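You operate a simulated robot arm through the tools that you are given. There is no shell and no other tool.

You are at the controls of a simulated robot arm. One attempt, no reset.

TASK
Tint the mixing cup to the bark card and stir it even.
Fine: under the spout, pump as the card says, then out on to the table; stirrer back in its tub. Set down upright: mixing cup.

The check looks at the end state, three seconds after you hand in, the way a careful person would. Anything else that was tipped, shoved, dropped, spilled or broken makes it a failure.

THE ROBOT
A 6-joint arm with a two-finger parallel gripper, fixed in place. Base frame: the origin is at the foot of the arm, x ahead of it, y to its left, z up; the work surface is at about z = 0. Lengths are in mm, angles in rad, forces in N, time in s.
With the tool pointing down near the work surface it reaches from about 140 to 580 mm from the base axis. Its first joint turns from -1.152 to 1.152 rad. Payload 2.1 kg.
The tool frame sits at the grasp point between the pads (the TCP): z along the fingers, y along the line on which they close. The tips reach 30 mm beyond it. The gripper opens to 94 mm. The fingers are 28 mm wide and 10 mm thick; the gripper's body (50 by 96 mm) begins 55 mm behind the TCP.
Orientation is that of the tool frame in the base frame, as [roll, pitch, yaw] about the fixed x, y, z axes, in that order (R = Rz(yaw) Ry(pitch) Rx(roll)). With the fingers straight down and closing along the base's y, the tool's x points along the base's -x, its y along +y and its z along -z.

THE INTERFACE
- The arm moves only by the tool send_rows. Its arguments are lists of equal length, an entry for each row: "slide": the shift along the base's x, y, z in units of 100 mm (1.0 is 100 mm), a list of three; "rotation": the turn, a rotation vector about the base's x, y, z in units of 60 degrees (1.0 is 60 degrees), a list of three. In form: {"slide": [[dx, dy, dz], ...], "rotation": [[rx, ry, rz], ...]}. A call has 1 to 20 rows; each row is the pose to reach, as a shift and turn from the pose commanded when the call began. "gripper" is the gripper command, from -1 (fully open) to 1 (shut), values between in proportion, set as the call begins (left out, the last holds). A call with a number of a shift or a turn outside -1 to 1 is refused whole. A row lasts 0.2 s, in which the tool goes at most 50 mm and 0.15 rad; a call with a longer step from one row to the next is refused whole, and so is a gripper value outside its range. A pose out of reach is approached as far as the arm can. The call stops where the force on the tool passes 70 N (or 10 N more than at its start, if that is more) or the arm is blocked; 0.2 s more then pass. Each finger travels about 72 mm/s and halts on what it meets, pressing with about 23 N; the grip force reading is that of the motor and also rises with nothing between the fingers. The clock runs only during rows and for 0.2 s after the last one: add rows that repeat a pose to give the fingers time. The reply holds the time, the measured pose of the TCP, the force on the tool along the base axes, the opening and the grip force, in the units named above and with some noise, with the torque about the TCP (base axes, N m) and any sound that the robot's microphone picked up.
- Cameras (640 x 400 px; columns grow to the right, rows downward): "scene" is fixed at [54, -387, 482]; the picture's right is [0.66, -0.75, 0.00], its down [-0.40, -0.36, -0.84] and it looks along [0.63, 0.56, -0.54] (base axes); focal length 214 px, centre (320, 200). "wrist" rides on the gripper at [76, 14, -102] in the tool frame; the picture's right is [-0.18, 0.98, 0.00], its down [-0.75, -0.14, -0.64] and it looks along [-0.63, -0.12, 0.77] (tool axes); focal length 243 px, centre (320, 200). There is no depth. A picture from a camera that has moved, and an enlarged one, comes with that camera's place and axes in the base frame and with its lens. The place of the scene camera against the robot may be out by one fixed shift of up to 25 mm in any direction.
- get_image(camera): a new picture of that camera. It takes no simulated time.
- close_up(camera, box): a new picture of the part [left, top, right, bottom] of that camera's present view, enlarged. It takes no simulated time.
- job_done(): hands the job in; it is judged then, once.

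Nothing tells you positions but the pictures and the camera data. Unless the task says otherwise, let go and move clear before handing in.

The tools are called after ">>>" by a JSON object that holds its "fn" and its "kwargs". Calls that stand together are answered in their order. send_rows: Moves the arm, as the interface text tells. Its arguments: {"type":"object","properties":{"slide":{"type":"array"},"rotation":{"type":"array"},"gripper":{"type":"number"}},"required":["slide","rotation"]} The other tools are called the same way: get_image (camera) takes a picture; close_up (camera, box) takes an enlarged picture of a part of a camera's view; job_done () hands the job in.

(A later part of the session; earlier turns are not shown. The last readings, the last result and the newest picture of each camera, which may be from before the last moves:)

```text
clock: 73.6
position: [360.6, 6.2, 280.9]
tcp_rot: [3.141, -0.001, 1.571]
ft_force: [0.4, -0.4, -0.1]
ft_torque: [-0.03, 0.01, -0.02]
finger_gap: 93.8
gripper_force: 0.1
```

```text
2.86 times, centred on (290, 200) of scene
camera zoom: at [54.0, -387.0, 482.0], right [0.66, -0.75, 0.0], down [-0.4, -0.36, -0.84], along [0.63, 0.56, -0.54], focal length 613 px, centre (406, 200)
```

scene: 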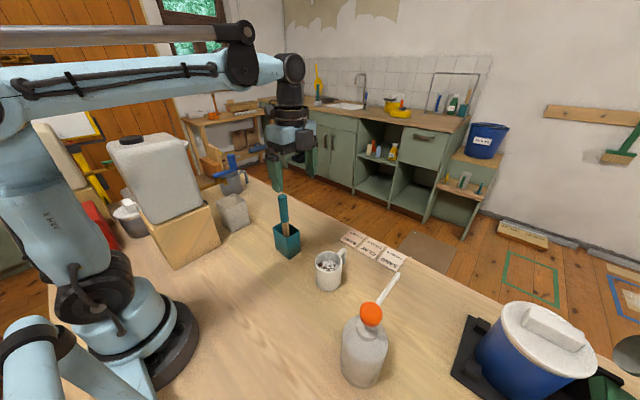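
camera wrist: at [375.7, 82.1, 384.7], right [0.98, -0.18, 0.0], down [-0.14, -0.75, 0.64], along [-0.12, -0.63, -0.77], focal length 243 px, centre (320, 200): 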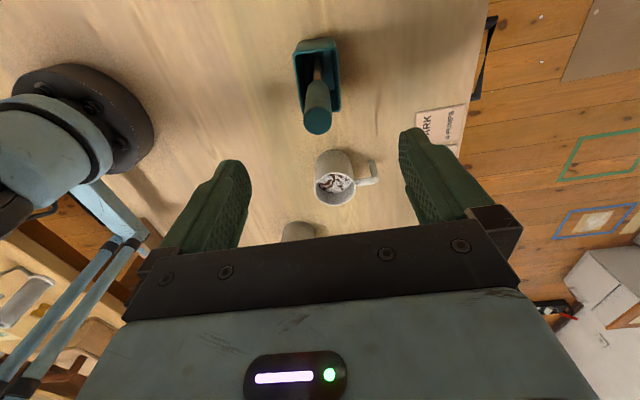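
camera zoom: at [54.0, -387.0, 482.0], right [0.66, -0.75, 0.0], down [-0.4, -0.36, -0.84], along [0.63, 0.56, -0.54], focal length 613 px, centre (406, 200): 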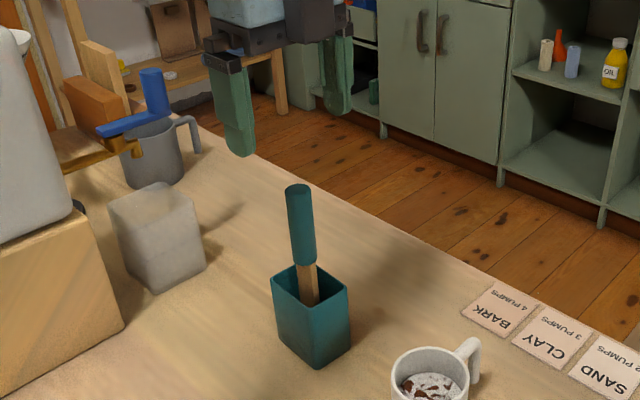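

>>> {"fn": "close_up", "kwargs": {"camera": "wrist", "box": [260, 25, 380, 145]}}

```text
3.33 times, centred on (320, 85) of wrist
camera zoom: at [375.7, 82.1, 384.7], right [0.98, -0.18, 0.0], down [-0.14, -0.75, 0.64], along [-0.12, -0.63, -0.77], focal length 809 px, centre (320, 583)
```

zoom: 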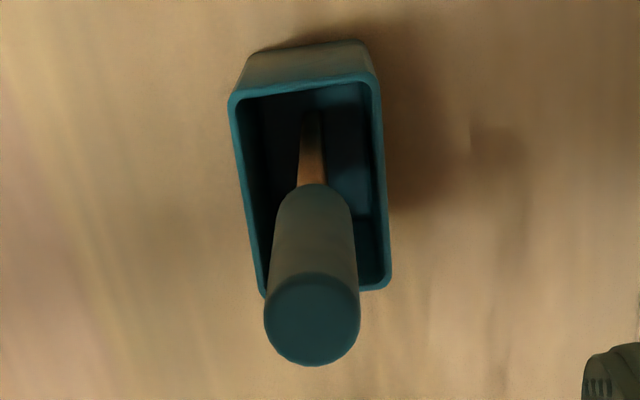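

The handle axis is at about (359.5, 8) and nearly vertical. I'll adjust by 1–2 mm and lower the open fingers around the handle.

>>> {"fn": "send_rows", "kwargs": {"slide": [[-0.01, 0.015, -0.2], [-0.01, 0.015, -0.4], [-0.01, 0.015, -0.6], [-0.01, 0.015, -0.8], [-0.01, 0.015, -0.8]], "rotation": [[0, 0, 0], [0, 0, 0], [0, 0, 0], [0, 0, 0], [0, 0, 0]]}}

>>> {"fn": "get_image", "kwargs": {"camera": "wrist"}}

>>> {"fn": "close_up", "kwargs": {"camera": "scene", "box": [230, 130, 350, 270]}}

```text
clock: 74.8
position: [359.0, 7.4, 203.0]
tcp_rot: [3.141, 0.001, 1.57]
ft_force: [0.0, 0.0, -0.8]
ft_torque: [0.0, -0.01, 0.02]
finger_gap: 94.2
gripper_force: 0.0
```

```text
taken
camera wrist: at [374.5, 83.5, 305.1], right [0.98, -0.18, 0.0], down [-0.14, -0.75, 0.64], along [-0.12, -0.63, -0.77], focal length 243 px, centre (320, 200)
```

wrist: 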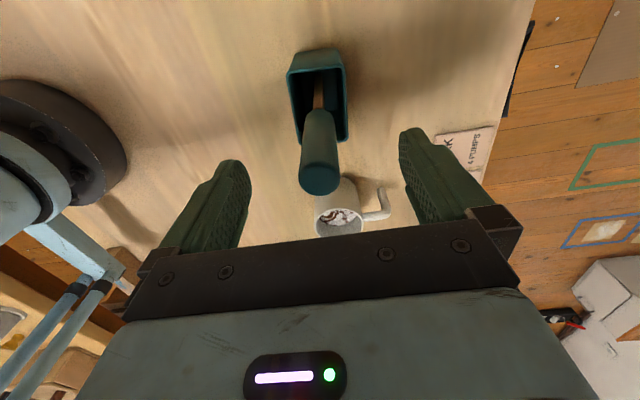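

```text
2.86 times, centred on (290, 200) of scene
camera zoom: at [54.0, -387.0, 482.0], right [0.66, -0.75, 0.0], down [-0.4, -0.36, -0.84], along [0.63, 0.56, -0.54], focal length 613 px, centre (406, 200)
```

zoom: 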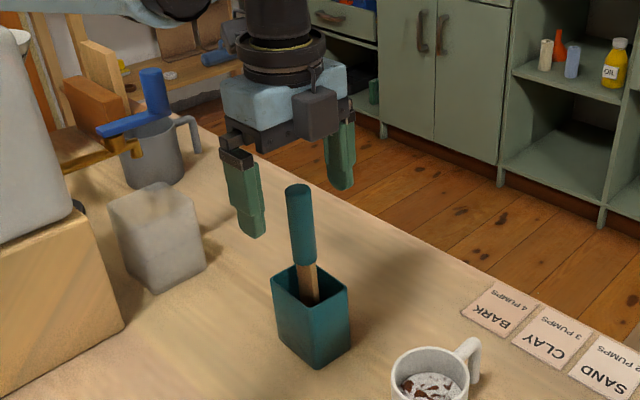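

The handle is centred between the fingers. I'll lower the last 55 mm.

>>> {"fn": "send_rows", "kwargs": {"slide": [[0, 0, -0.2], [0, 0, -0.4], [0, 0, -0.5], [0, 0, -0.55], [0, 0, -0.55]], "rotation": [[0, 0, 0], [0, 0, 0], [0, 0, 0], [0, 0, 0], [0, 0, 0]]}}

>>> {"fn": "get_image", "kwargs": {"camera": "wrist"}}

>>> {"fn": "close_up", "kwargs": {"camera": "scene", "box": [230, 160, 330, 270]}}

```text
clock: 76.0
position: [360.1, 7.2, 147.7]
tcp_rot: [-3.141, 0.0, 1.571]
ft_force: [0.7, 0.0, 0.1]
ft_torque: [-0.02, -0.01, 0.01]
finger_gap: 94.0
gripper_force: 0.1
```

```text
taken
camera wrist: at [375.2, 83.5, 250.0], right [0.98, -0.18, 0.0], down [-0.14, -0.75, 0.64], along [-0.12, -0.63, -0.77], focal length 243 px, centre (320, 200)
```

wrist: 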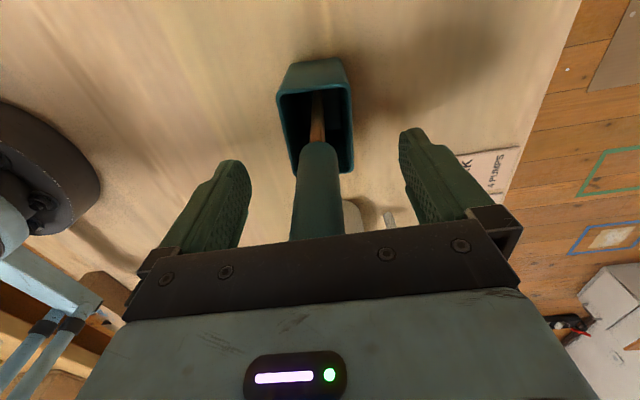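

```text
3.64 times, centred on (280, 215) of scene
camera zoom: at [54.0, -387.0, 482.0], right [0.66, -0.75, 0.0], down [-0.4, -0.36, -0.84], along [0.63, 0.56, -0.54], focal length 780 px, centre (466, 146)
```

zoom: 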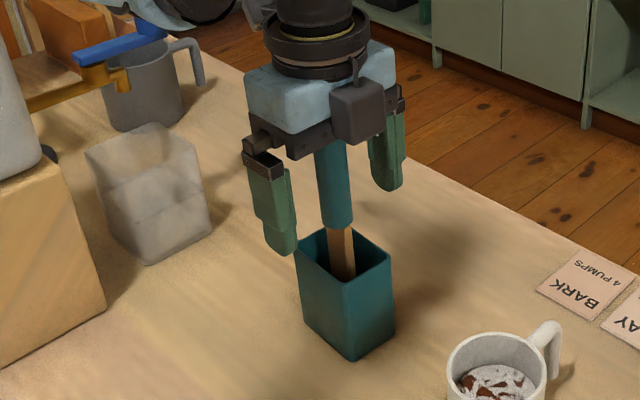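

>>> {"fn": "send_rows", "kwargs": {"slide": [[0, 0, 0], [0, 0, 0], [0, 0, 0], [0, 0, 0], [0, 0, 0], [0, 0, 0]], "rotation": [[0, 0, 0], [0, 0, 0], [0, 0, 0], [0, 0, 0], [0, 0, 0], [0, 0, 0]], "gripper": 1}}

>>> {"fn": "close_up", "kwargs": {"camera": "scene", "box": [230, 160, 330, 270]}}

>>> {"fn": "get_image", "kwargs": {"camera": "wrist"}}

```text
clock: 77.4
position: [360.5, 8.3, 147.3]
tcp_rot: [-3.14, 0.001, 1.57]
ft_force: [-0.3, -0.7, 1.5]
ft_torque: [-0.02, 0.02, -0.03]
finger_gap: 22.3
gripper_force: 23.3
```

```text
3.64 times, centred on (280, 215) of scene
camera zoom: at [54.0, -387.0, 482.0], right [0.66, -0.75, 0.0], down [-0.4, -0.36, -0.84], along [0.63, 0.56, -0.54], focal length 780 px, centre (466, 146)
```

zoom: 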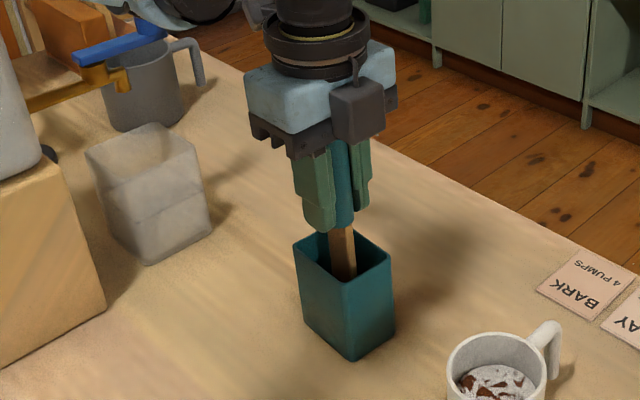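

```text
taken
camera wrist: at [375.2, 83.5, 250.1], right [0.98, -0.18, 0.0], down [-0.14, -0.75, 0.64], along [-0.12, -0.63, -0.77], focal length 243 px, centre (320, 200)
```

wrist: 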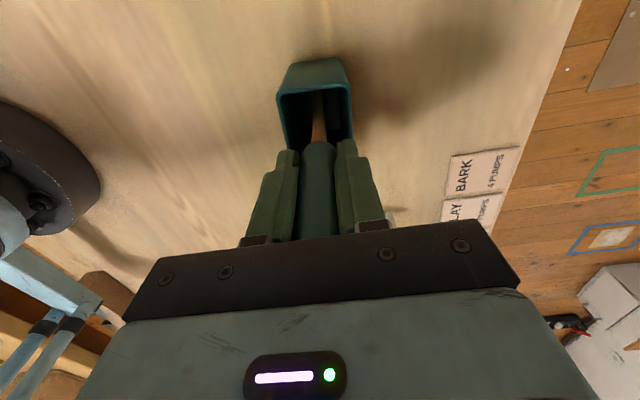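

The stirrer is gripped at 22 mm and the tub hasn't moved. I'll lift straight up by 100 mm so the blade clears the tub.

>>> {"fn": "send_rows", "kwargs": {"slide": [[0, 0, 0.1], [0, 0, 0.2], [0, 0, 0.35], [0, 0, 0.5], [0, 0, 0.7], [0, 0, 0.9], [0, 0, 1.0], [0, 0, 1.0]], "rotation": [[0, 0, 0], [0, 0, 0], [0, 0, 0], [0, 0, 0], [0, 0, 0], [0, 0, 0], [0, 0, 0], [0, 0, 0]]}}

>>> {"fn": "close_up", "kwargs": {"camera": "scene", "box": [230, 130, 350, 290]}}

>>> {"fn": "get_image", "kwargs": {"camera": "wrist"}}

```text
clock: 79.2
position: [359.3, 8.3, 246.9]
tcp_rot: [-3.14, 0.001, 1.571]
ft_force: [0.0, -0.3, -0.4]
ft_torque: [0.04, -0.02, 0.0]
finger_gap: 22.2
gripper_force: 23.2
```

```text
2.50 times, centred on (290, 210) of scene
camera zoom: at [54.0, -387.0, 482.0], right [0.66, -0.75, 0.0], down [-0.4, -0.36, -0.84], along [0.63, 0.56, -0.54], focal length 536 px, centre (395, 175)
```

zoom: 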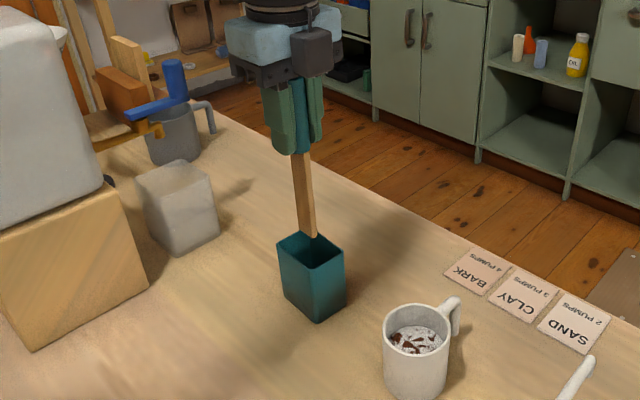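

```text
taken
camera wrist: at [374.5, 83.4, 350.1], right [0.98, -0.18, 0.0], down [-0.14, -0.75, 0.64], along [-0.12, -0.63, -0.77], focal length 243 px, centre (320, 200)
```

wrist: 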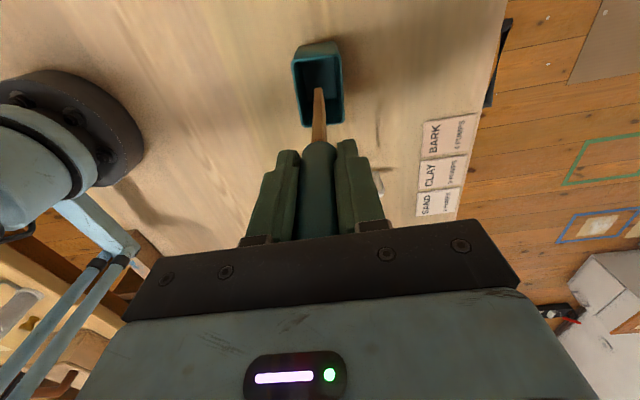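

The blade is just clear of the tub rim and leans a few mm toward +y at its tip. I'll raise another 30 mm and carry it over to the mug at height.

>>> {"fn": "send_rows", "kwargs": {"slide": [[0, 0, 0.15], [0, 0, 0.3], [0, -0.15, 0.3], [0, -0.4, 0.3], [-0.02, -0.65, 0.3], [-0.04, -0.85, 0.3], [-0.05, -0.95, 0.3], [-0.05, -1.0, 0.3], [-0.05, -1.0, 0.3]], "rotation": [[0, 0, 0], [0, 0, 0], [0, 0, 0], [0, 0, 0], [0, 0, 0], [0, 0, 0], [0, 0, 0], [0, 0, 0], [0, 0, 0]]}}

>>> {"fn": "send_rows", "kwargs": {"slide": [[0, -0.1, 0], [0, -0.3, 0], [0, -0.5, 0], [0, -0.62, 0], [0, -0.68, 0], [0, -0.7, 0], [0, -0.7, 0]], "rotation": [[0, 0, 0], [0, 0, 0], [0, 0, 0], [0, 0, 0], [0, 0, 0], [0, 0, 0], [0, 0, 0]]}}

>>> {"fn": "get_image", "kwargs": {"camera": "wrist"}}

>>> {"fn": "close_up", "kwargs": {"camera": "scene", "box": [270, 160, 400, 310]}}

```text
clock: 81.2
position: [353.6, -91.6, 277.2]
tcp_rot: [3.142, 0.001, 1.571]
ft_force: [-0.2, -0.5, 0.1]
ft_torque: [0.02, -0.01, 0.0]
finger_gap: 22.4
gripper_force: 22.8
```

```text
clock: 82.8
position: [355.8, -162.0, 278.1]
tcp_rot: [3.14, -0.002, 1.571]
ft_force: [-0.6, -0.1, -0.1]
ft_torque: [0.02, 0.02, 0.02]
finger_gap: 22.4
gripper_force: 23.1
```

```text
taken
camera wrist: at [369.9, -86.3, 380.1], right [0.98, -0.18, 0.0], down [-0.14, -0.75, 0.64], along [-0.12, -0.63, -0.77], focal length 243 px, centre (320, 200)
```

wrist: 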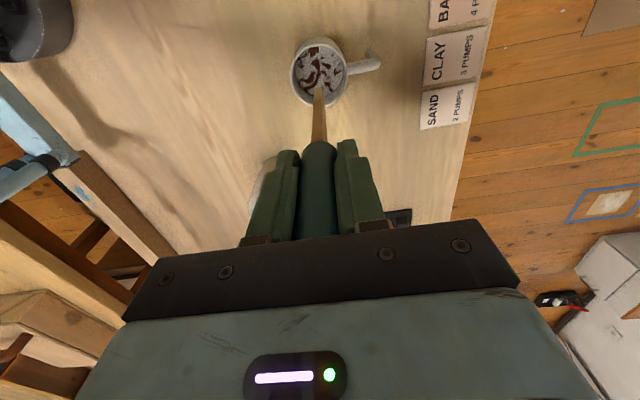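

```text
2.67 times, centred on (335, 235) of scene
camera zoom: at [54.0, -387.0, 482.0], right [0.66, -0.75, 0.0], down [-0.4, -0.36, -0.84], along [0.63, 0.56, -0.54], focal length 572 px, centre (280, 107)
```

zoom: 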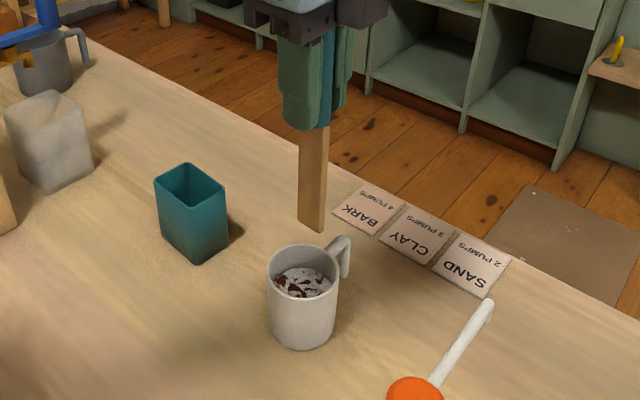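

I'll enlarge both views to check the blade's width and its alignment over the mug.

>>> {"fn": "close_up", "kwargs": {"camera": "wrist", "box": [270, 20, 400, 150]}}

>>> {"fn": "close_up", "kwargs": {"camera": "scene", "box": [320, 190, 380, 300]}}

```text
3.08 times, centred on (335, 85) of wrist
camera zoom: at [369.9, -86.3, 380.1], right [0.98, -0.18, 0.0], down [-0.14, -0.75, 0.64], along [-0.12, -0.63, -0.77], focal length 746 px, centre (274, 554)
```

zoom: 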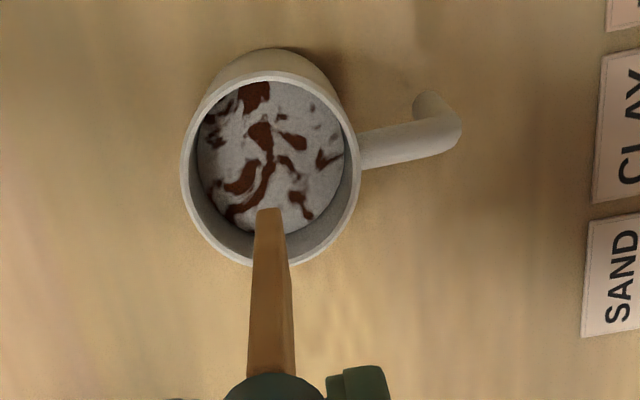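

```text
3.64 times, centred on (350, 245) of scene
camera zoom: at [54.0, -387.0, 482.0], right [0.66, -0.75, 0.0], down [-0.4, -0.36, -0.84], along [0.63, 0.56, -0.54], focal length 780 px, centre (211, 36)
```

zoom: 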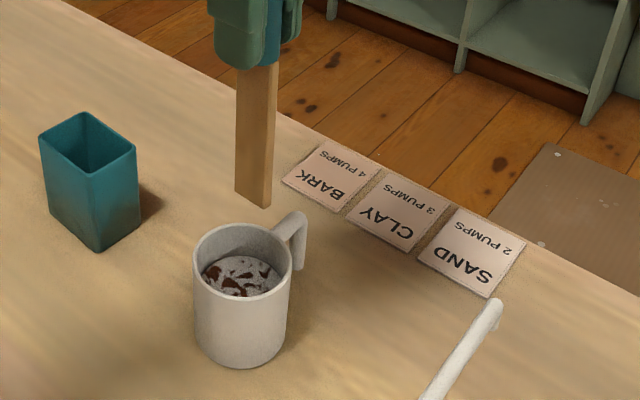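

The blade is about 9 × 22 mm and hangs vertically about 145 mm below the TCP. The mug axis is near (355.6, -156). I'll shift +5 mm in y, lower to just above the rim, and verify.

>>> {"fn": "send_rows", "kwargs": {"slide": [[0, 0.03, -0.1], [0, 0.05, -0.25], [0, 0.05, -0.4], [0, 0.05, -0.52], [0, 0.05, -0.58], [0, 0.05, -0.58]], "rotation": [[0, 0, 0], [0, 0, 0], [0, 0, 0], [0, 0, 0], [0, 0, 0], [0, 0, 0]]}}

>>> {"fn": "close_up", "kwargs": {"camera": "wrist", "box": [260, 60, 400, 200]}}

>>> {"fn": "close_up", "kwargs": {"camera": "scene", "box": [310, 210, 370, 300]}}

```text
clock: 84.2
position: [353.1, -157.0, 219.2]
tcp_rot: [-3.141, 0.0, 1.569]
ft_force: [-0.6, -0.1, -0.6]
ft_torque: [0.0, 0.01, -0.02]
finger_gap: 22.5
gripper_force: 22.9
```

```text
2.86 times, centred on (330, 130) of wrist
camera zoom: at [369.7, -81.0, 321.9], right [0.98, -0.18, 0.0], down [-0.14, -0.75, 0.64], along [-0.12, -0.63, -0.77], focal length 693 px, centre (291, 400)
```

zoom: 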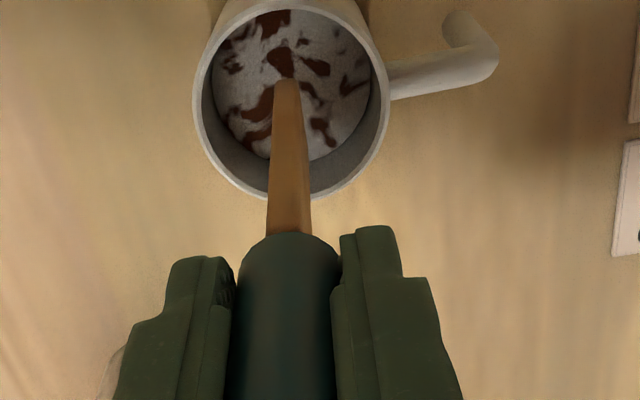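

```text
4.44 times, centred on (340, 255) of scene
camera zoom: at [54.0, -387.0, 482.0], right [0.66, -0.75, 0.0], down [-0.4, -0.36, -0.84], along [0.63, 0.56, -0.54], focal length 953 px, centre (231, -44)
```

zoom: 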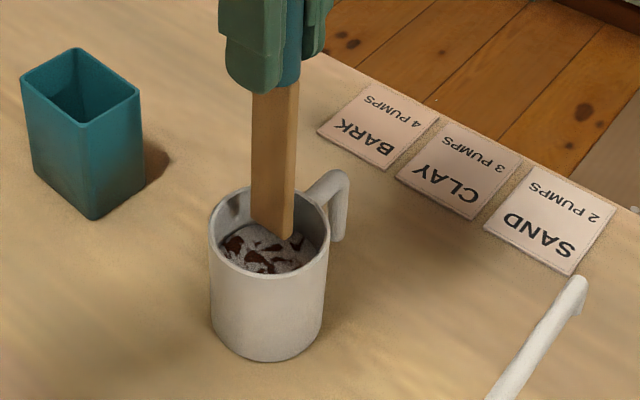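

The blade is over the middle of the mug. I'll lower it slowly into the liquid, watching the force.

>>> {"fn": "send_rows", "kwargs": {"slide": [[0, 0.01, -0.08], [0, 0.02, -0.16], [0, 0.02, -0.24], [0, 0.02, -0.31], [0, 0.02, -0.37], [0, 0.02, -0.43], [0, 0.02, -0.48], [0, 0.02, -0.52], [0, 0.02, -0.54], [0, 0.02, -0.54]], "rotation": [[0, 0, 0], [0, 0, 0], [0, 0, 0], [0, 0, 0], [0, 0, 0], [0, 0, 0], [0, 0, 0], [0, 0, 0], [0, 0, 0], [0, 0, 0]]}}

>>> {"fn": "close_up", "kwargs": {"camera": "wrist", "box": [260, 60, 400, 250]}}

>>> {"fn": "close_up", "kwargs": {"camera": "scene", "box": [310, 210, 370, 300]}}

```text
clock: 86.4
position: [354.7, -155.0, 165.9]
tcp_rot: [3.14, 0.001, 1.569]
ft_force: [-0.2, 0.2, -0.5]
ft_torque: [0.0, -0.01, -0.02]
finger_gap: 22.5
gripper_force: 23.1
```

```text
2.11 times, centred on (330, 155) of wrist
camera zoom: at [369.7, -79.2, 268.2], right [0.98, -0.18, 0.0], down [-0.14, -0.75, 0.64], along [-0.12, -0.63, -0.77], focal length 511 px, centre (299, 295)
```

zoom: 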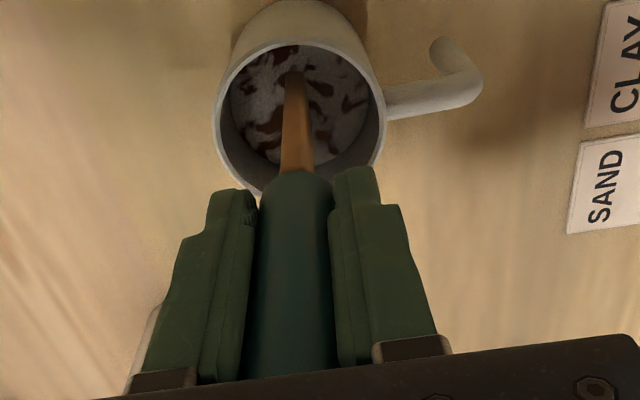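

```text
4.44 times, centred on (340, 255) of scene
camera zoom: at [54.0, -387.0, 482.0], right [0.66, -0.75, 0.0], down [-0.4, -0.36, -0.84], along [0.63, 0.56, -0.54], focal length 953 px, centre (231, -44)
```

zoom: 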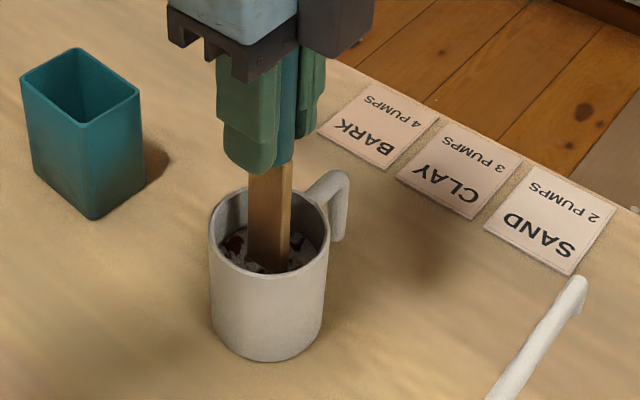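

The surface is near z ≈ 38 and the blade is submerged with no contact force. I'll lower 6 mm more and stir in circles of 10 mm radius.

>>> {"fn": "send_rows", "kwargs": {"slide": [[0, -0.01, -0.03], [0.05, -0.01, -0.06], [0.1, -0.01, -0.06], [0.081, 0.049, -0.06], [0.031, 0.085, -0.06], [-0.031, 0.085, -0.06], [-0.081, 0.049, -0.06], [-0.1, -0.01, -0.06], [-0.081, -0.069, -0.06], [-0.031, -0.105, -0.06], [0.031, -0.105, -0.06], [0.081, -0.069, -0.06], [0.1, -0.01, -0.06], [0.081, 0.049, -0.06], [0.031, 0.085, -0.06], [-0.031, 0.085, -0.06], [-0.081, 0.049, -0.06], [-0.1, -0.01, -0.06], [-0.05, -0.01, -0.06], [0, -0.01, -0.06]], "rotation": [[0, 0, 0], [0, 0, 0], [0, 0, 0], [0, 0, 0], [0, 0, 0], [0, 0, 0], [0, 0, 0], [0, 0, 0], [0, 0, 0], [0, 0, 0], [0, 0, 0], [0, 0, 0], [0, 0, 0], [0, 0, 0], [0, 0, 0], [0, 0, 0], [0, 0, 0], [0, 0, 0], [0, 0, 0], [0, 0, 0]]}}

>>> {"fn": "close_up", "kwargs": {"camera": "wrist", "box": [260, 60, 400, 250]}}

>>> {"fn": "close_up", "kwargs": {"camera": "scene", "box": [310, 210, 370, 300]}}

```text
clock: 90.6
position: [354.1, -155.2, 159.8]
tcp_rot: [-3.141, 0.0, 1.568]
ft_force: [1.4, 0.1, -0.6]
ft_torque: [0.0, 0.03, -0.01]
finger_gap: 22.3
gripper_force: 23.2
```

```text
2.11 times, centred on (330, 155) of wrist
camera zoom: at [370.0, -80.3, 262.0], right [0.98, -0.19, 0.0], down [-0.14, -0.75, 0.64], along [-0.12, -0.63, -0.77], focal length 511 px, centre (299, 295)
```

zoom: 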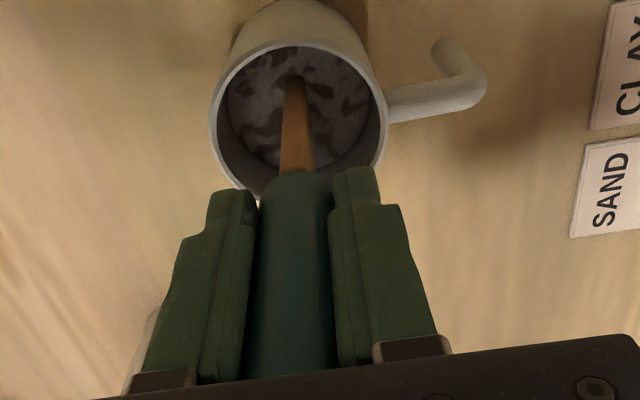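

```text
4.44 times, centred on (340, 255) of scene
camera zoom: at [54.0, -387.0, 482.0], right [0.66, -0.75, 0.0], down [-0.4, -0.36, -0.84], along [0.63, 0.56, -0.54], focal length 953 px, centre (231, -44)
```

zoom: 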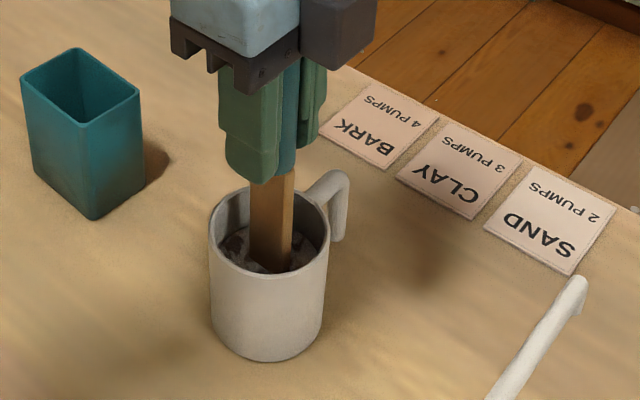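

The streaks are blending and the mug hasn't moved. I'll keep stirring with the same circle.

>>> {"fn": "send_rows", "kwargs": {"slide": [[0.05, 0, 0], [0.1, 0, 0], [0.081, 0.059, 0], [0.031, 0.095, 0], [-0.031, 0.095, 0], [-0.081, 0.059, 0], [-0.1, 0, 0], [-0.081, -0.059, 0], [-0.031, -0.095, 0], [0.031, -0.095, 0], [0.081, -0.059, 0], [0.1, 0, 0], [0.081, 0.059, 0], [0.031, 0.095, 0], [-0.031, 0.095, 0], [-0.081, 0.059, 0], [-0.1, 0, 0], [-0.081, -0.059, 0], [-0.04, -0.04, 0], [0, 0, 0]], "rotation": [[0, 0, 0], [0, 0, 0], [0, 0, 0], [0, 0, 0], [0, 0, 0], [0, 0, 0], [0, 0, 0], [0, 0, 0], [0, 0, 0], [0, 0, 0], [0, 0, 0], [0, 0, 0], [0, 0, 0], [0, 0, 0], [0, 0, 0], [0, 0, 0], [0, 0, 0], [0, 0, 0], [0, 0, 0], [0, 0, 0]]}}

>>> {"fn": "send_rows", "kwargs": {"slide": [[0.05, 0, 0], [0.1, 0, 0], [0.081, 0.059, 0], [0.031, 0.095, 0], [-0.031, 0.095, 0], [-0.081, 0.059, 0], [-0.1, 0, 0], [-0.081, -0.059, 0], [-0.031, -0.095, 0], [0.031, -0.095, 0], [0.081, -0.059, 0], [0.1, 0, 0], [0.081, 0.059, 0], [0.031, 0.095, 0], [-0.031, 0.095, 0], [-0.081, 0.059, 0], [-0.1, 0, 0], [-0.081, -0.059, 0], [-0.04, -0.04, 0], [0, 0, 0]], "rotation": [[0, 0, 0], [0, 0, 0], [0, 0, 0], [0, 0, 0], [0, 0, 0], [0, 0, 0], [0, 0, 0], [0, 0, 0], [0, 0, 0], [0, 0, 0], [0, 0, 0], [0, 0, 0], [0, 0, 0], [0, 0, 0], [0, 0, 0], [0, 0, 0], [0, 0, 0], [0, 0, 0], [0, 0, 0], [0, 0, 0]]}}

>>> {"fn": "close_up", "kwargs": {"camera": "wrist", "box": [260, 60, 400, 250]}}

>>> {"fn": "close_up", "kwargs": {"camera": "scene", "box": [310, 210, 370, 300]}}

```text
clock: 94.8
position: [353.0, -155.8, 159.1]
tcp_rot: [3.141, 0.001, 1.568]
ft_force: [-0.6, -0.8, -0.1]
ft_torque: [0.0, -0.01, 0.0]
finger_gap: 22.3
gripper_force: 23.0
```

```text
clock: 99.0
position: [353.9, -156.1, 161.1]
tcp_rot: [3.141, 0.0, 1.57]
ft_force: [0.5, 0.2, -1.1]
ft_torque: [-0.03, 0.0, 0.01]
finger_gap: 22.5
gripper_force: 23.1
```

```text
2.11 times, centred on (330, 155) of wrist
camera zoom: at [369.2, -80.0, 262.3], right [0.98, -0.19, 0.0], down [-0.14, -0.75, 0.64], along [-0.12, -0.63, -0.77], focal length 511 px, centre (299, 295)
```

zoom: 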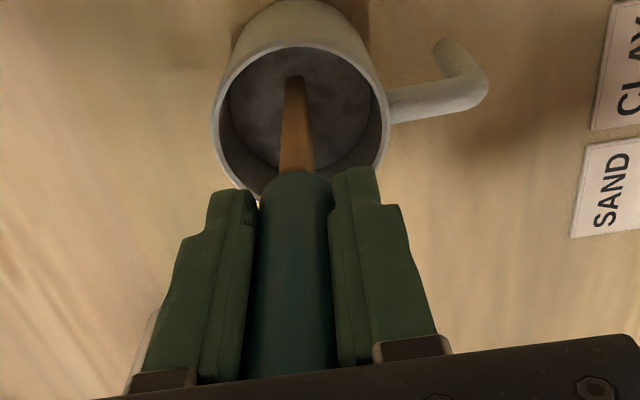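

```text
4.44 times, centred on (340, 255) of scene
camera zoom: at [54.0, -387.0, 482.0], right [0.66, -0.75, 0.0], down [-0.4, -0.36, -0.84], along [0.63, 0.56, -0.54], focal length 953 px, centre (231, -44)
```

zoom: 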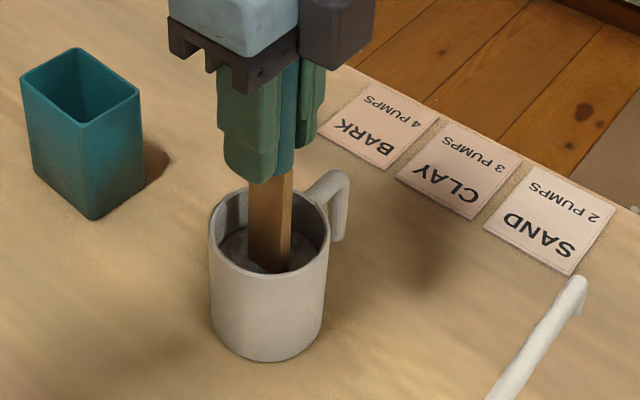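

It's nearly uniform now. Two more rounds should make it fully even.

>>> {"fn": "send_rows", "kwargs": {"slide": [[0.05, 0, 0], [0.1, 0, 0], [0.081, 0.059, 0], [0.031, 0.095, 0], [-0.031, 0.095, 0], [-0.081, 0.059, 0], [-0.1, 0, 0], [-0.081, -0.059, 0], [-0.031, -0.095, 0], [0.031, -0.095, 0], [0.081, -0.059, 0], [0.1, 0, 0], [0.081, 0.059, 0], [0.031, 0.095, 0], [-0.031, 0.095, 0], [-0.081, 0.059, 0], [-0.1, 0, 0], [-0.081, -0.059, 0], [-0.04, -0.04, 0], [0, 0, 0]], "rotation": [[0, 0, 0], [0, 0, 0], [0, 0, 0], [0, 0, 0], [0, 0, 0], [0, 0, 0], [0, 0, 0], [0, 0, 0], [0, 0, 0], [0, 0, 0], [0, 0, 0], [0, 0, 0], [0, 0, 0], [0, 0, 0], [0, 0, 0], [0, 0, 0], [0, 0, 0], [0, 0, 0], [0, 0, 0], [0, 0, 0]]}}

>>> {"fn": "send_rows", "kwargs": {"slide": [[0.05, 0, 0], [0.1, 0, 0], [0.081, 0.059, 0], [0.031, 0.095, 0], [-0.031, 0.095, 0], [-0.081, 0.059, 0], [-0.1, 0, 0], [-0.081, -0.059, 0], [-0.031, -0.095, 0], [0.031, -0.095, 0], [0.081, -0.059, 0], [0.1, 0, 0], [0.081, 0.059, 0], [0.031, 0.095, 0], [-0.031, 0.095, 0], [-0.081, 0.059, 0], [-0.1, 0, 0], [-0.081, -0.059, 0], [-0.04, -0.04, 0], [0, 0, 0]], "rotation": [[0, 0, 0], [0, 0, 0], [0, 0, 0], [0, 0, 0], [0, 0, 0], [0, 0, 0], [0, 0, 0], [0, 0, 0], [0, 0, 0], [0, 0, 0], [0, 0, 0], [0, 0, 0], [0, 0, 0], [0, 0, 0], [0, 0, 0], [0, 0, 0], [0, 0, 0], [0, 0, 0], [0, 0, 0], [0, 0, 0]]}}

>>> {"fn": "close_up", "kwargs": {"camera": "wrist", "box": [290, 60, 370, 160]}}

>>> {"fn": "close_up", "kwargs": {"camera": "scene", "box": [310, 210, 370, 300]}}

```text
clock: 103.2
position: [354.4, -156.4, 159.7]
tcp_rot: [-3.141, 0.001, 1.57]
ft_force: [-0.2, -0.2, -1.2]
ft_torque: [0.01, 0.01, 0.0]
finger_gap: 22.3
gripper_force: 23.0
```

```text
clock: 107.4
position: [353.2, -155.5, 159.7]
tcp_rot: [3.141, 0.0, 1.568]
ft_force: [-0.2, 0.2, 0.0]
ft_torque: [-0.01, 0.02, -0.01]
finger_gap: 22.5
gripper_force: 22.9
```

```text
4.00 times, centred on (330, 110) of wrist
camera zoom: at [369.7, -80.4, 262.3], right [0.98, -0.18, 0.0], down [-0.14, -0.75, 0.64], along [-0.12, -0.63, -0.77], focal length 970 px, centre (280, 560)
```

zoom: 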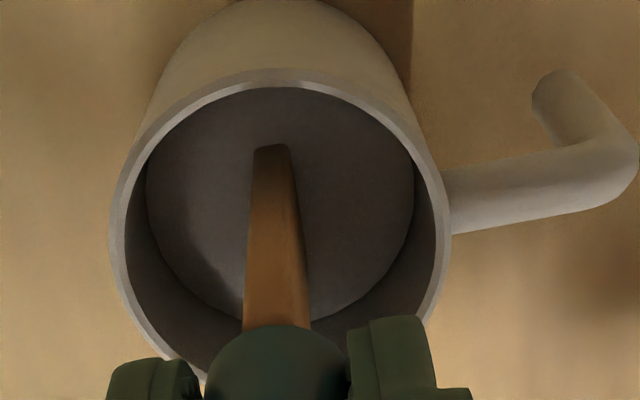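

```text
4.44 times, centred on (340, 255) of scene
camera zoom: at [54.0, -387.0, 482.0], right [0.66, -0.75, 0.0], down [-0.4, -0.36, -0.84], along [0.63, 0.56, -0.54], focal length 953 px, centre (231, -44)
```

zoom: 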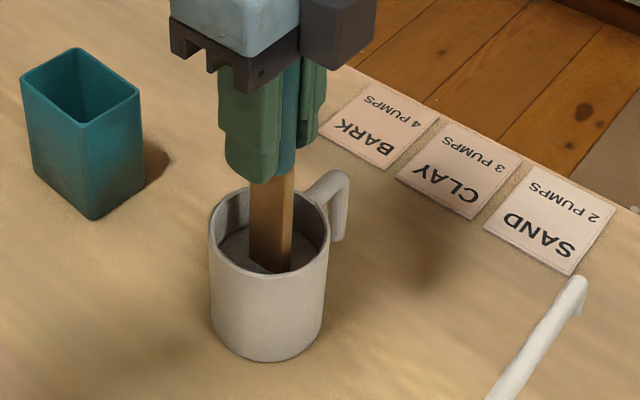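

It looks uniform. I'll do one more round for margin, then raise the blade slowly and hold it over the mug so any drips fall back in.

>>> {"fn": "send_rows", "kwargs": {"slide": [[0.05, 0, 0], [0.1, 0, 0], [0.081, 0.059, 0], [0.031, 0.095, 0], [-0.031, 0.095, 0], [-0.081, 0.059, 0], [-0.1, 0, 0], [-0.081, -0.059, 0], [-0.031, -0.095, 0], [0.031, -0.095, 0], [0.081, -0.059, 0], [0.1, 0, 0], [0.081, 0.059, 0], [0.031, 0.095, 0], [-0.031, 0.095, 0], [-0.081, 0.059, 0], [-0.1, 0, 0], [-0.081, -0.059, 0], [-0.04, -0.04, 0], [0, 0, 0]], "rotation": [[0, 0, 0], [0, 0, 0], [0, 0, 0], [0, 0, 0], [0, 0, 0], [0, 0, 0], [0, 0, 0], [0, 0, 0], [0, 0, 0], [0, 0, 0], [0, 0, 0], [0, 0, 0], [0, 0, 0], [0, 0, 0], [0, 0, 0], [0, 0, 0], [0, 0, 0], [0, 0, 0], [0, 0, 0], [0, 0, 0]]}}

>>> {"fn": "send_rows", "kwargs": {"slide": [[0, 0, 0.05], [0, 0, 0.1], [0, 0, 0.15], [0, 0, 0.2], [0, 0, 0.25], [0, 0, 0.3], [0, 0, 0.35], [0, 0, 0.4], [0, 0, 0.4], [0, 0, 0.4], [0, 0, 0.4], [0, 0, 0.4], [0, 0, 0.4], [0, 0, 0.4], [0, 0, 0.4], [0, 0, 0.4], [0, 0, 0.4], [0, 0, 0.4], [0, 0, 0.4], [0, 0, 0.4]], "rotation": [[0, 0, 0], [0, 0, 0], [0, 0, 0], [0, 0, 0], [0, 0, 0], [0, 0, 0], [0, 0, 0], [0, 0, 0], [0, 0, 0], [0, 0, 0], [0, 0, 0], [0, 0, 0], [0, 0, 0], [0, 0, 0], [0, 0, 0], [0, 0, 0], [0, 0, 0], [0, 0, 0], [0, 0, 0], [0, 0, 0]]}}

>>> {"fn": "close_up", "kwargs": {"camera": "wrist", "box": [260, 40, 400, 200]}}

>>> {"fn": "close_up", "kwargs": {"camera": "scene", "box": [310, 210, 370, 300]}}

```text
clock: 111.6
position: [353.8, -155.5, 158.8]
tcp_rot: [-3.141, 0.001, 1.569]
ft_force: [0.9, -0.6, -1.0]
ft_torque: [0.02, -0.03, 0.01]
finger_gap: 22.4
gripper_force: 23.2
```

```text
clock: 115.8
position: [355.1, -155.7, 199.1]
tcp_rot: [-3.141, 0.001, 1.569]
ft_force: [0.5, -0.7, -0.6]
ft_torque: [-0.02, 0.01, -0.02]
finger_gap: 22.6
gripper_force: 23.4
```

```text
2.50 times, centred on (330, 120) of wrist
camera zoom: at [369.9, -80.3, 302.2], right [0.98, -0.18, 0.0], down [-0.14, -0.75, 0.64], along [-0.12, -0.63, -0.77], focal length 606 px, centre (295, 400)
```

zoom: 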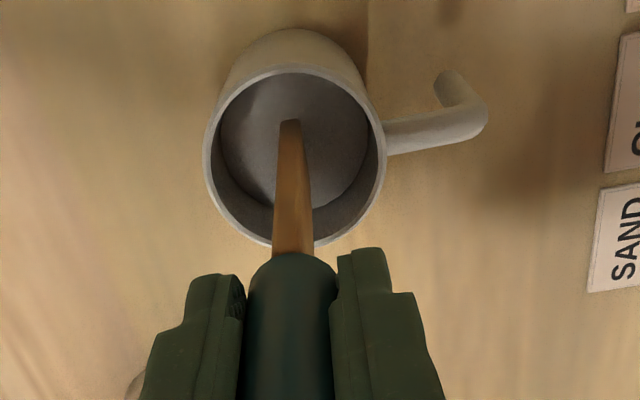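

```text
4.44 times, centred on (340, 255) of scene
camera zoom: at [54.0, -387.0, 482.0], right [0.66, -0.75, 0.0], down [-0.4, -0.36, -0.84], along [0.63, 0.56, -0.54], focal length 953 px, centre (231, -44)
```

zoom: 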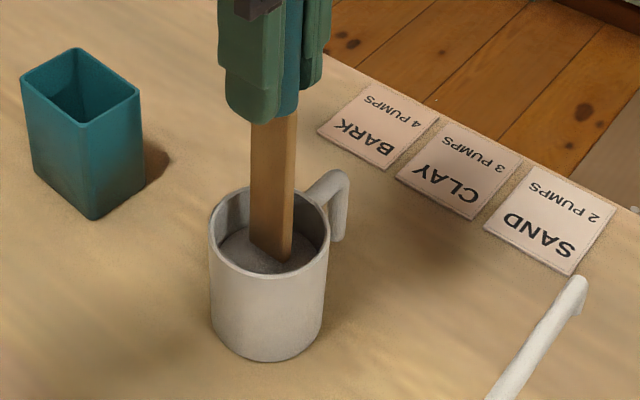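

The mix is even with no drips visible. I'll raise the stirrer clear and carry it back over the tub along the reverse path.

>>> {"fn": "send_rows", "kwargs": {"slide": [[0, 0, 0.1], [0, 0, 0.25], [0, 0, 0.4], [0, 0, 0.55], [0, 0, 0.7], [0, 0, 0.78], [0, 0, 0.78], [0, 0, 0.78], [0, 0, 0.78]], "rotation": [[0, 0, 0], [0, 0, 0], [0, 0, 0], [0, 0, 0], [0, 0, 0], [0, 0, 0], [0, 0, 0], [0, 0, 0], [0, 0, 0]]}}

>>> {"fn": "send_rows", "kwargs": {"slide": [[0, 0.1, 0], [0.01, 0.3, 0], [0.02, 0.5, 0], [0.03, 0.7, 0], [0.04, 0.9, 0], [0.05, 1.0, 0], [0.05, 1.0, 0]], "rotation": [[0, 0, 0], [0, 0, 0], [0, 0, 0], [0, 0, 0], [0, 0, 0], [0, 0, 0], [0, 0, 0]]}}

>>> {"fn": "send_rows", "kwargs": {"slide": [[0, 0.15, 0], [0, 0.35, 0], [0, 0.52, 0], [0, 0.62, 0], [0, 0.64, 0], [0, 0.64, 0]], "rotation": [[0, 0, 0], [0, 0, 0], [0, 0, 0], [0, 0, 0], [0, 0, 0], [0, 0, 0]]}}

>>> {"fn": "get_image", "kwargs": {"camera": "wrist"}}

>>> {"fn": "close_up", "kwargs": {"camera": "scene", "box": [230, 140, 380, 310]}}

```text
clock: 117.8
position: [355.4, -156.3, 276.8]
tcp_rot: [-3.141, 0.0, 1.572]
ft_force: [0.3, -0.5, -0.7]
ft_torque: [-0.01, 0.01, 0.0]
finger_gap: 22.3
gripper_force: 22.6
```

```text
clock: 119.4
position: [359.4, -55.0, 278.1]
tcp_rot: [3.141, -0.001, 1.569]
ft_force: [0.1, 0.2, -0.4]
ft_torque: [0.0, 0.0, 0.03]
finger_gap: 22.2
gripper_force: 23.1
```

```text
clock: 120.8
position: [359.6, 8.6, 277.6]
tcp_rot: [-3.14, 0.001, 1.569]
ft_force: [0.2, -0.2, -0.4]
ft_torque: [0.0, 0.01, -0.02]
finger_gap: 22.5
gripper_force: 23.2
```

```text
taken
camera wrist: at [374.8, 83.4, 379.8], right [0.98, -0.18, 0.0], down [-0.14, -0.75, 0.64], along [-0.12, -0.63, -0.77], focal length 243 px, centre (320, 200)
```

wrist: 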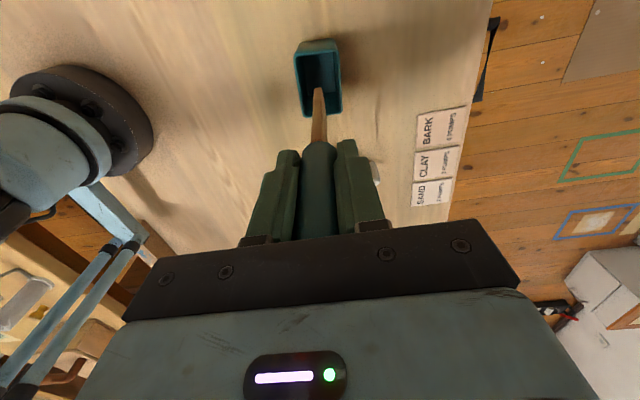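

```text
2.35 times, centred on (305, 225) of scene
camera zoom: at [54.0, -387.0, 482.0], right [0.66, -0.75, 0.0], down [-0.4, -0.36, -0.84], along [0.63, 0.56, -0.54], focal length 505 px, centre (355, 141)
```

zoom: 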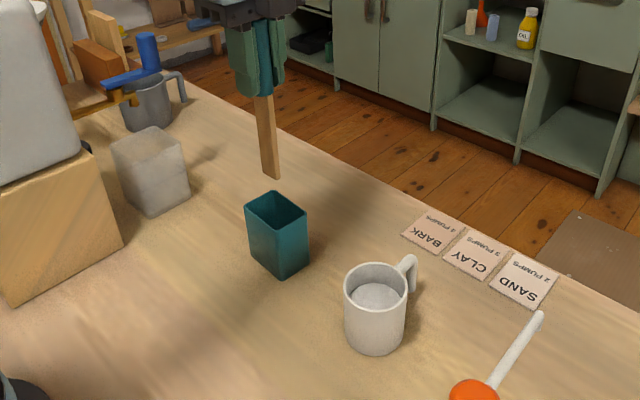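

The stirrer is back over the tub. With the cup unshaded, I'll compare its colour with the cards before putting the stirrer down.

>>> {"fn": "close_up", "kwargs": {"camera": "scene", "box": [305, 225, 415, 300]}}

>>> {"fn": "close_up", "kwargs": {"camera": "scene", "box": [310, 240, 350, 290]}}

```text
5.33 times, centred on (360, 262) of scene
camera zoom: at [54.0, -387.0, 482.0], right [0.66, -0.75, 0.0], down [-0.4, -0.36, -0.84], along [0.63, 0.56, -0.54], focal length 1144 px, centre (107, -133)
```

zoom: 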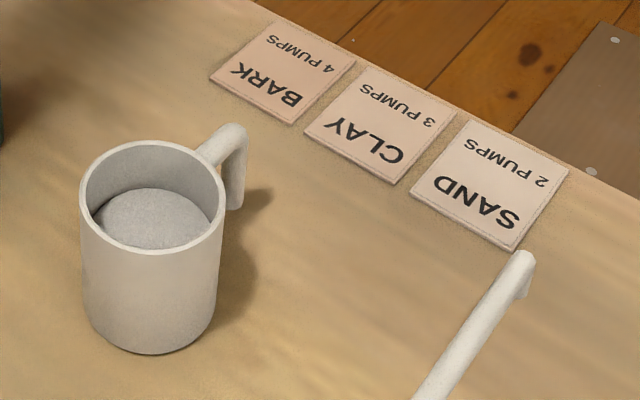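

```text
8.00 times, centred on (330, 265) of scene
camera zoom: at [54.0, -387.0, 482.0], right [0.66, -0.75, 0.0], down [-0.4, -0.36, -0.84], along [0.63, 0.56, -0.54], focal length 1716 px, centre (240, -320)
```

zoom: 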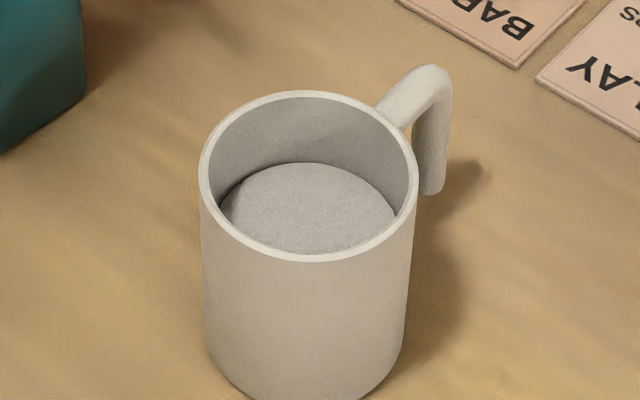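

All four doses raised the level and the mix is uniform with no streaks left. Now I'll lower the stirrer straight back into its tub, slowly.

>>> {"fn": "send_rows", "kwargs": {"slide": [[0, 0, -0.15], [0, 0, -0.3], [0, 0, -0.4], [0, 0, -0.5], [0, 0, -0.6], [0, 0, -0.7], [0, 0, -0.7]], "rotation": [[0, 0, 0], [0, 0, 0], [0, 0, 0], [0, 0, 0], [0, 0, 0], [0, 0, 0], [0, 0, 0]]}}

>>> {"fn": "close_up", "kwargs": {"camera": "scene", "box": [230, 160, 350, 280]}}

>>> {"fn": "close_up", "kwargs": {"camera": "wrist", "box": [260, 40, 400, 200]}}

```text
clock: 122.4
position: [359.0, 7.8, 207.2]
tcp_rot: [3.141, 0.002, 1.571]
ft_force: [0.1, 0.2, -0.7]
ft_torque: [0.02, -0.01, 0.01]
finger_gap: 22.1
gripper_force: 23.1
```

```text
3.33 times, centred on (290, 220) of scene
camera zoom: at [54.0, -387.0, 482.0], right [0.66, -0.75, 0.0], down [-0.4, -0.36, -0.84], along [0.63, 0.56, -0.54], focal length 715 px, centre (420, 133)
```

zoom: 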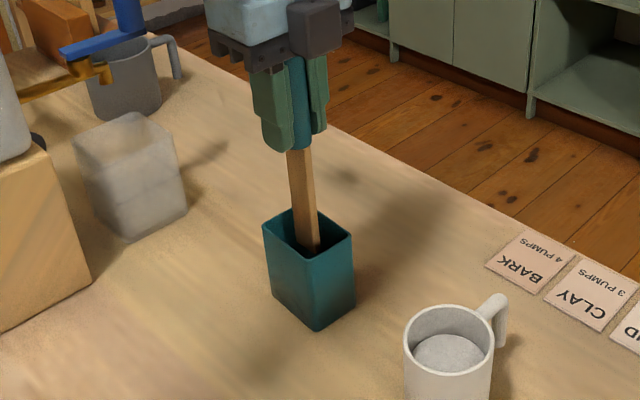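

```text
2.50 times, centred on (330, 120) of wrist
camera zoom: at [375.0, 83.7, 309.6], right [0.98, -0.18, 0.0], down [-0.14, -0.75, 0.64], along [-0.12, -0.63, -0.77], focal length 606 px, centre (295, 400)
```

zoom: 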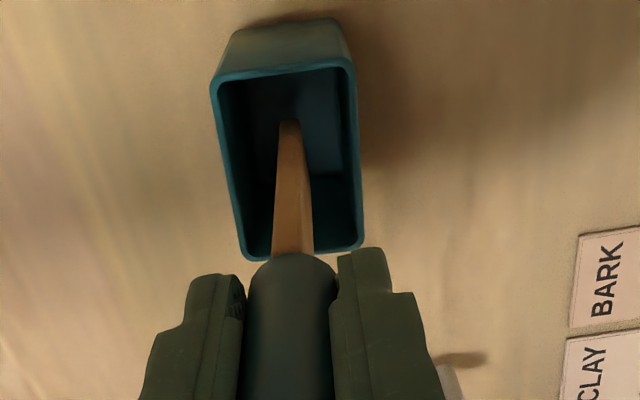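

The blade is inside the tub with clearance all round. I'll lower the rest of the way to the original height.

>>> {"fn": "send_rows", "kwargs": {"slide": [[0, 0, -0.08], [0, 0, -0.16], [0, 0, -0.24], [0, 0, -0.32], [0, 0, -0.4], [0, 0, -0.47], [0, 0, -0.53], [0, 0, -0.57], [0, 0, -0.59], [0, 0, -0.59]], "rotation": [[0, 0, 0], [0, 0, 0], [0, 0, 0], [0, 0, 0], [0, 0, 0], [0, 0, 0], [0, 0, 0], [0, 0, 0], [0, 0, 0], [0, 0, 0]]}}

>>> {"fn": "close_up", "kwargs": {"camera": "scene", "box": [230, 160, 350, 280]}}

```text
clock: 124.6
position: [359.5, 8.1, 148.3]
tcp_rot: [3.141, 0.0, 1.572]
ft_force: [0.7, 0.9, -0.3]
ft_torque: [-0.03, -0.01, -0.02]
finger_gap: 22.1
gripper_force: 23.2
```

```text
3.33 times, centred on (290, 220) of scene
camera zoom: at [54.0, -387.0, 482.0], right [0.66, -0.75, 0.0], down [-0.4, -0.36, -0.84], along [0.63, 0.56, -0.54], focal length 715 px, centre (420, 133)
```

zoom: 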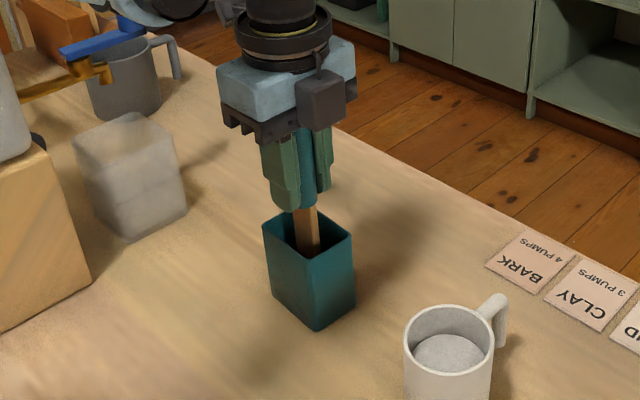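

The stirrer is seated where it was picked up. I'll release it and rise straight up.

>>> {"fn": "send_rows", "kwargs": {"slide": [[0, 0, 0], [0, 0, 0], [0, 0, 0], [0, 0, 0], [0, 0, 0], [0, 0, 0]], "rotation": [[0, 0, 0], [0, 0, 0], [0, 0, 0], [0, 0, 0], [0, 0, 0], [0, 0, 0]], "gripper": -1}}

>>> {"fn": "send_rows", "kwargs": {"slide": [[0, 0, 0.15], [0, 0, 0.35], [0, 0, 0.55], [0, 0, 0.75], [0, 0, 0.95], [0, 0, 1.0], [0, 0, 1.0]], "rotation": [[0, 0, 0], [0, 0, 0], [0, 0, 0], [0, 0, 0], [0, 0, 0], [0, 0, 0], [0, 0, 0]]}}

>>> {"fn": "send_rows", "kwargs": {"slide": [[0, 0, 0.2], [0, 0, 0.3], [0, -0.2, 0.3], [0, -0.4, 0.3], [0, -0.6, 0.3], [0, -0.6, 0.3]], "rotation": [[0, 0, 0], [0, 0, 0], [0, 0, 0], [0, 0, 0], [0, 0, 0], [0, 0, 0]]}}

>>> {"fn": "get_image", "kwargs": {"camera": "wrist"}}

>>> {"fn": "get_image", "kwargs": {"camera": "scene"}}

```text
clock: 126.0
position: [359.4, 8.9, 148.8]
tcp_rot: [-3.14, 0.001, 1.571]
ft_force: [-1.0, -1.0, -0.7]
ft_torque: [0.02, -0.03, 0.01]
finger_gap: 93.8
gripper_force: 0.3
```

```text
clock: 127.6
position: [359.2, 8.2, 248.9]
tcp_rot: [3.141, -0.003, 1.572]
ft_force: [0.0, 0.1, 0.5]
ft_torque: [0.01, -0.04, 0.01]
finger_gap: 93.7
gripper_force: 0.1
```

```text
clock: 129.0
position: [358.8, -52.7, 279.2]
tcp_rot: [-3.141, 0.0, 1.571]
ft_force: [-0.8, 0.3, 0.7]
ft_torque: [0.0, 0.01, 0.0]
finger_gap: 93.9
gripper_force: 0.0
```

```text
taken
camera wrist: at [374.6, 23.5, 381.0], right [0.98, -0.18, 0.0], down [-0.14, -0.75, 0.64], along [-0.12, -0.63, -0.77], focal length 243 px, centre (320, 200)
```

wrist: 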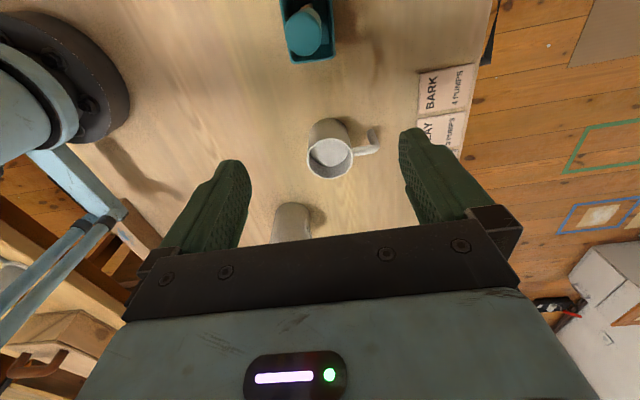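

```text
taken
```

scene: 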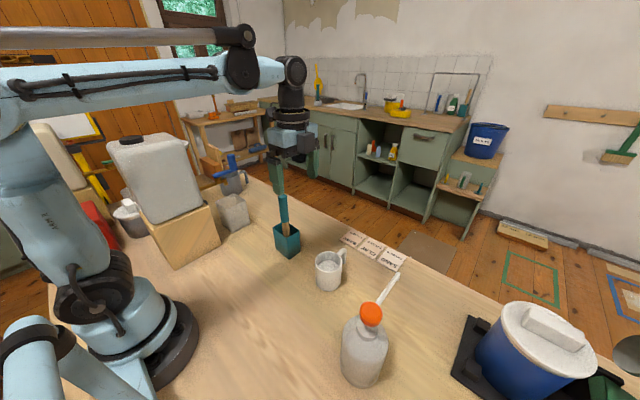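

>>> {"fn": "close_up", "kwargs": {"camera": "wrist", "box": [290, 105, 390, 185]}}

>>> {"fn": "close_up", "kwargs": {"camera": "wrist", "box": [400, 55, 480, 135]}}

>>> {"fn": "close_up", "kwargs": {"camera": "scene", "box": [260, 180, 400, 300]}}

```text
5.00 times, centred on (340, 145) of wrist
camera zoom: at [374.6, 23.5, 381.0], right [0.98, -0.18, 0.0], down [-0.14, -0.75, 0.64], along [-0.12, -0.63, -0.77], focal length 1213 px, centre (220, 475)
```

zoom: 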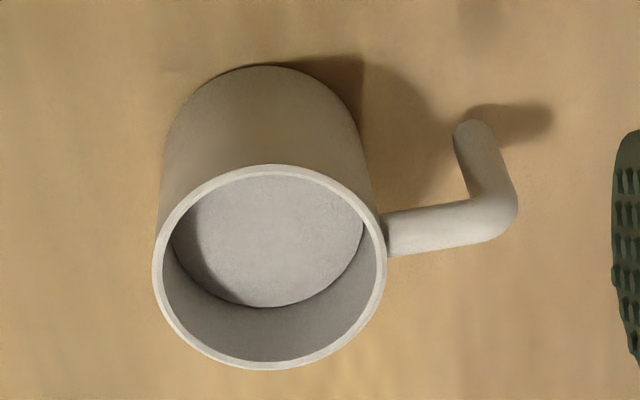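

```text
5.00 times, centred on (440, 95) of wrist
camera zoom: at [374.6, 23.5, 381.0], right [0.98, -0.18, 0.0], down [-0.14, -0.75, 0.64], along [-0.12, -0.63, -0.77], focal length 1213 px, centre (-280, 725)
```

zoom: 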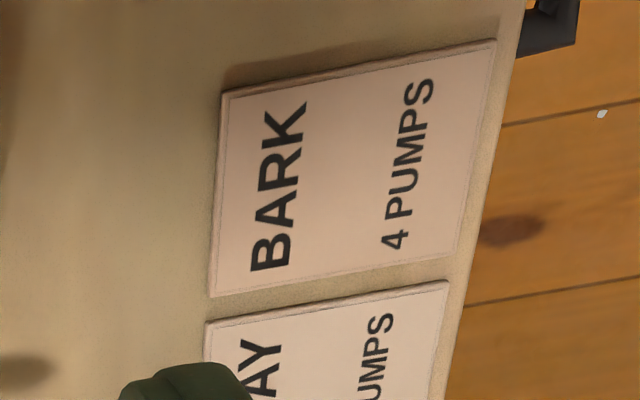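

```text
3.33 times, centred on (330, 240) of scene
camera zoom: at [54.0, -387.0, 482.0], right [0.66, -0.75, 0.0], down [-0.4, -0.36, -0.84], along [0.63, 0.56, -0.54], focal length 715 px, centre (287, 67)
```

zoom: 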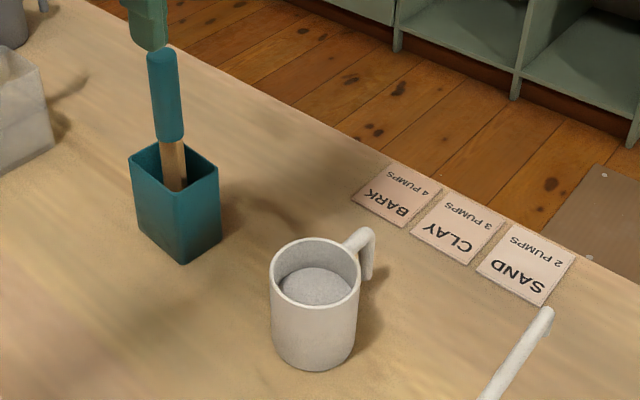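

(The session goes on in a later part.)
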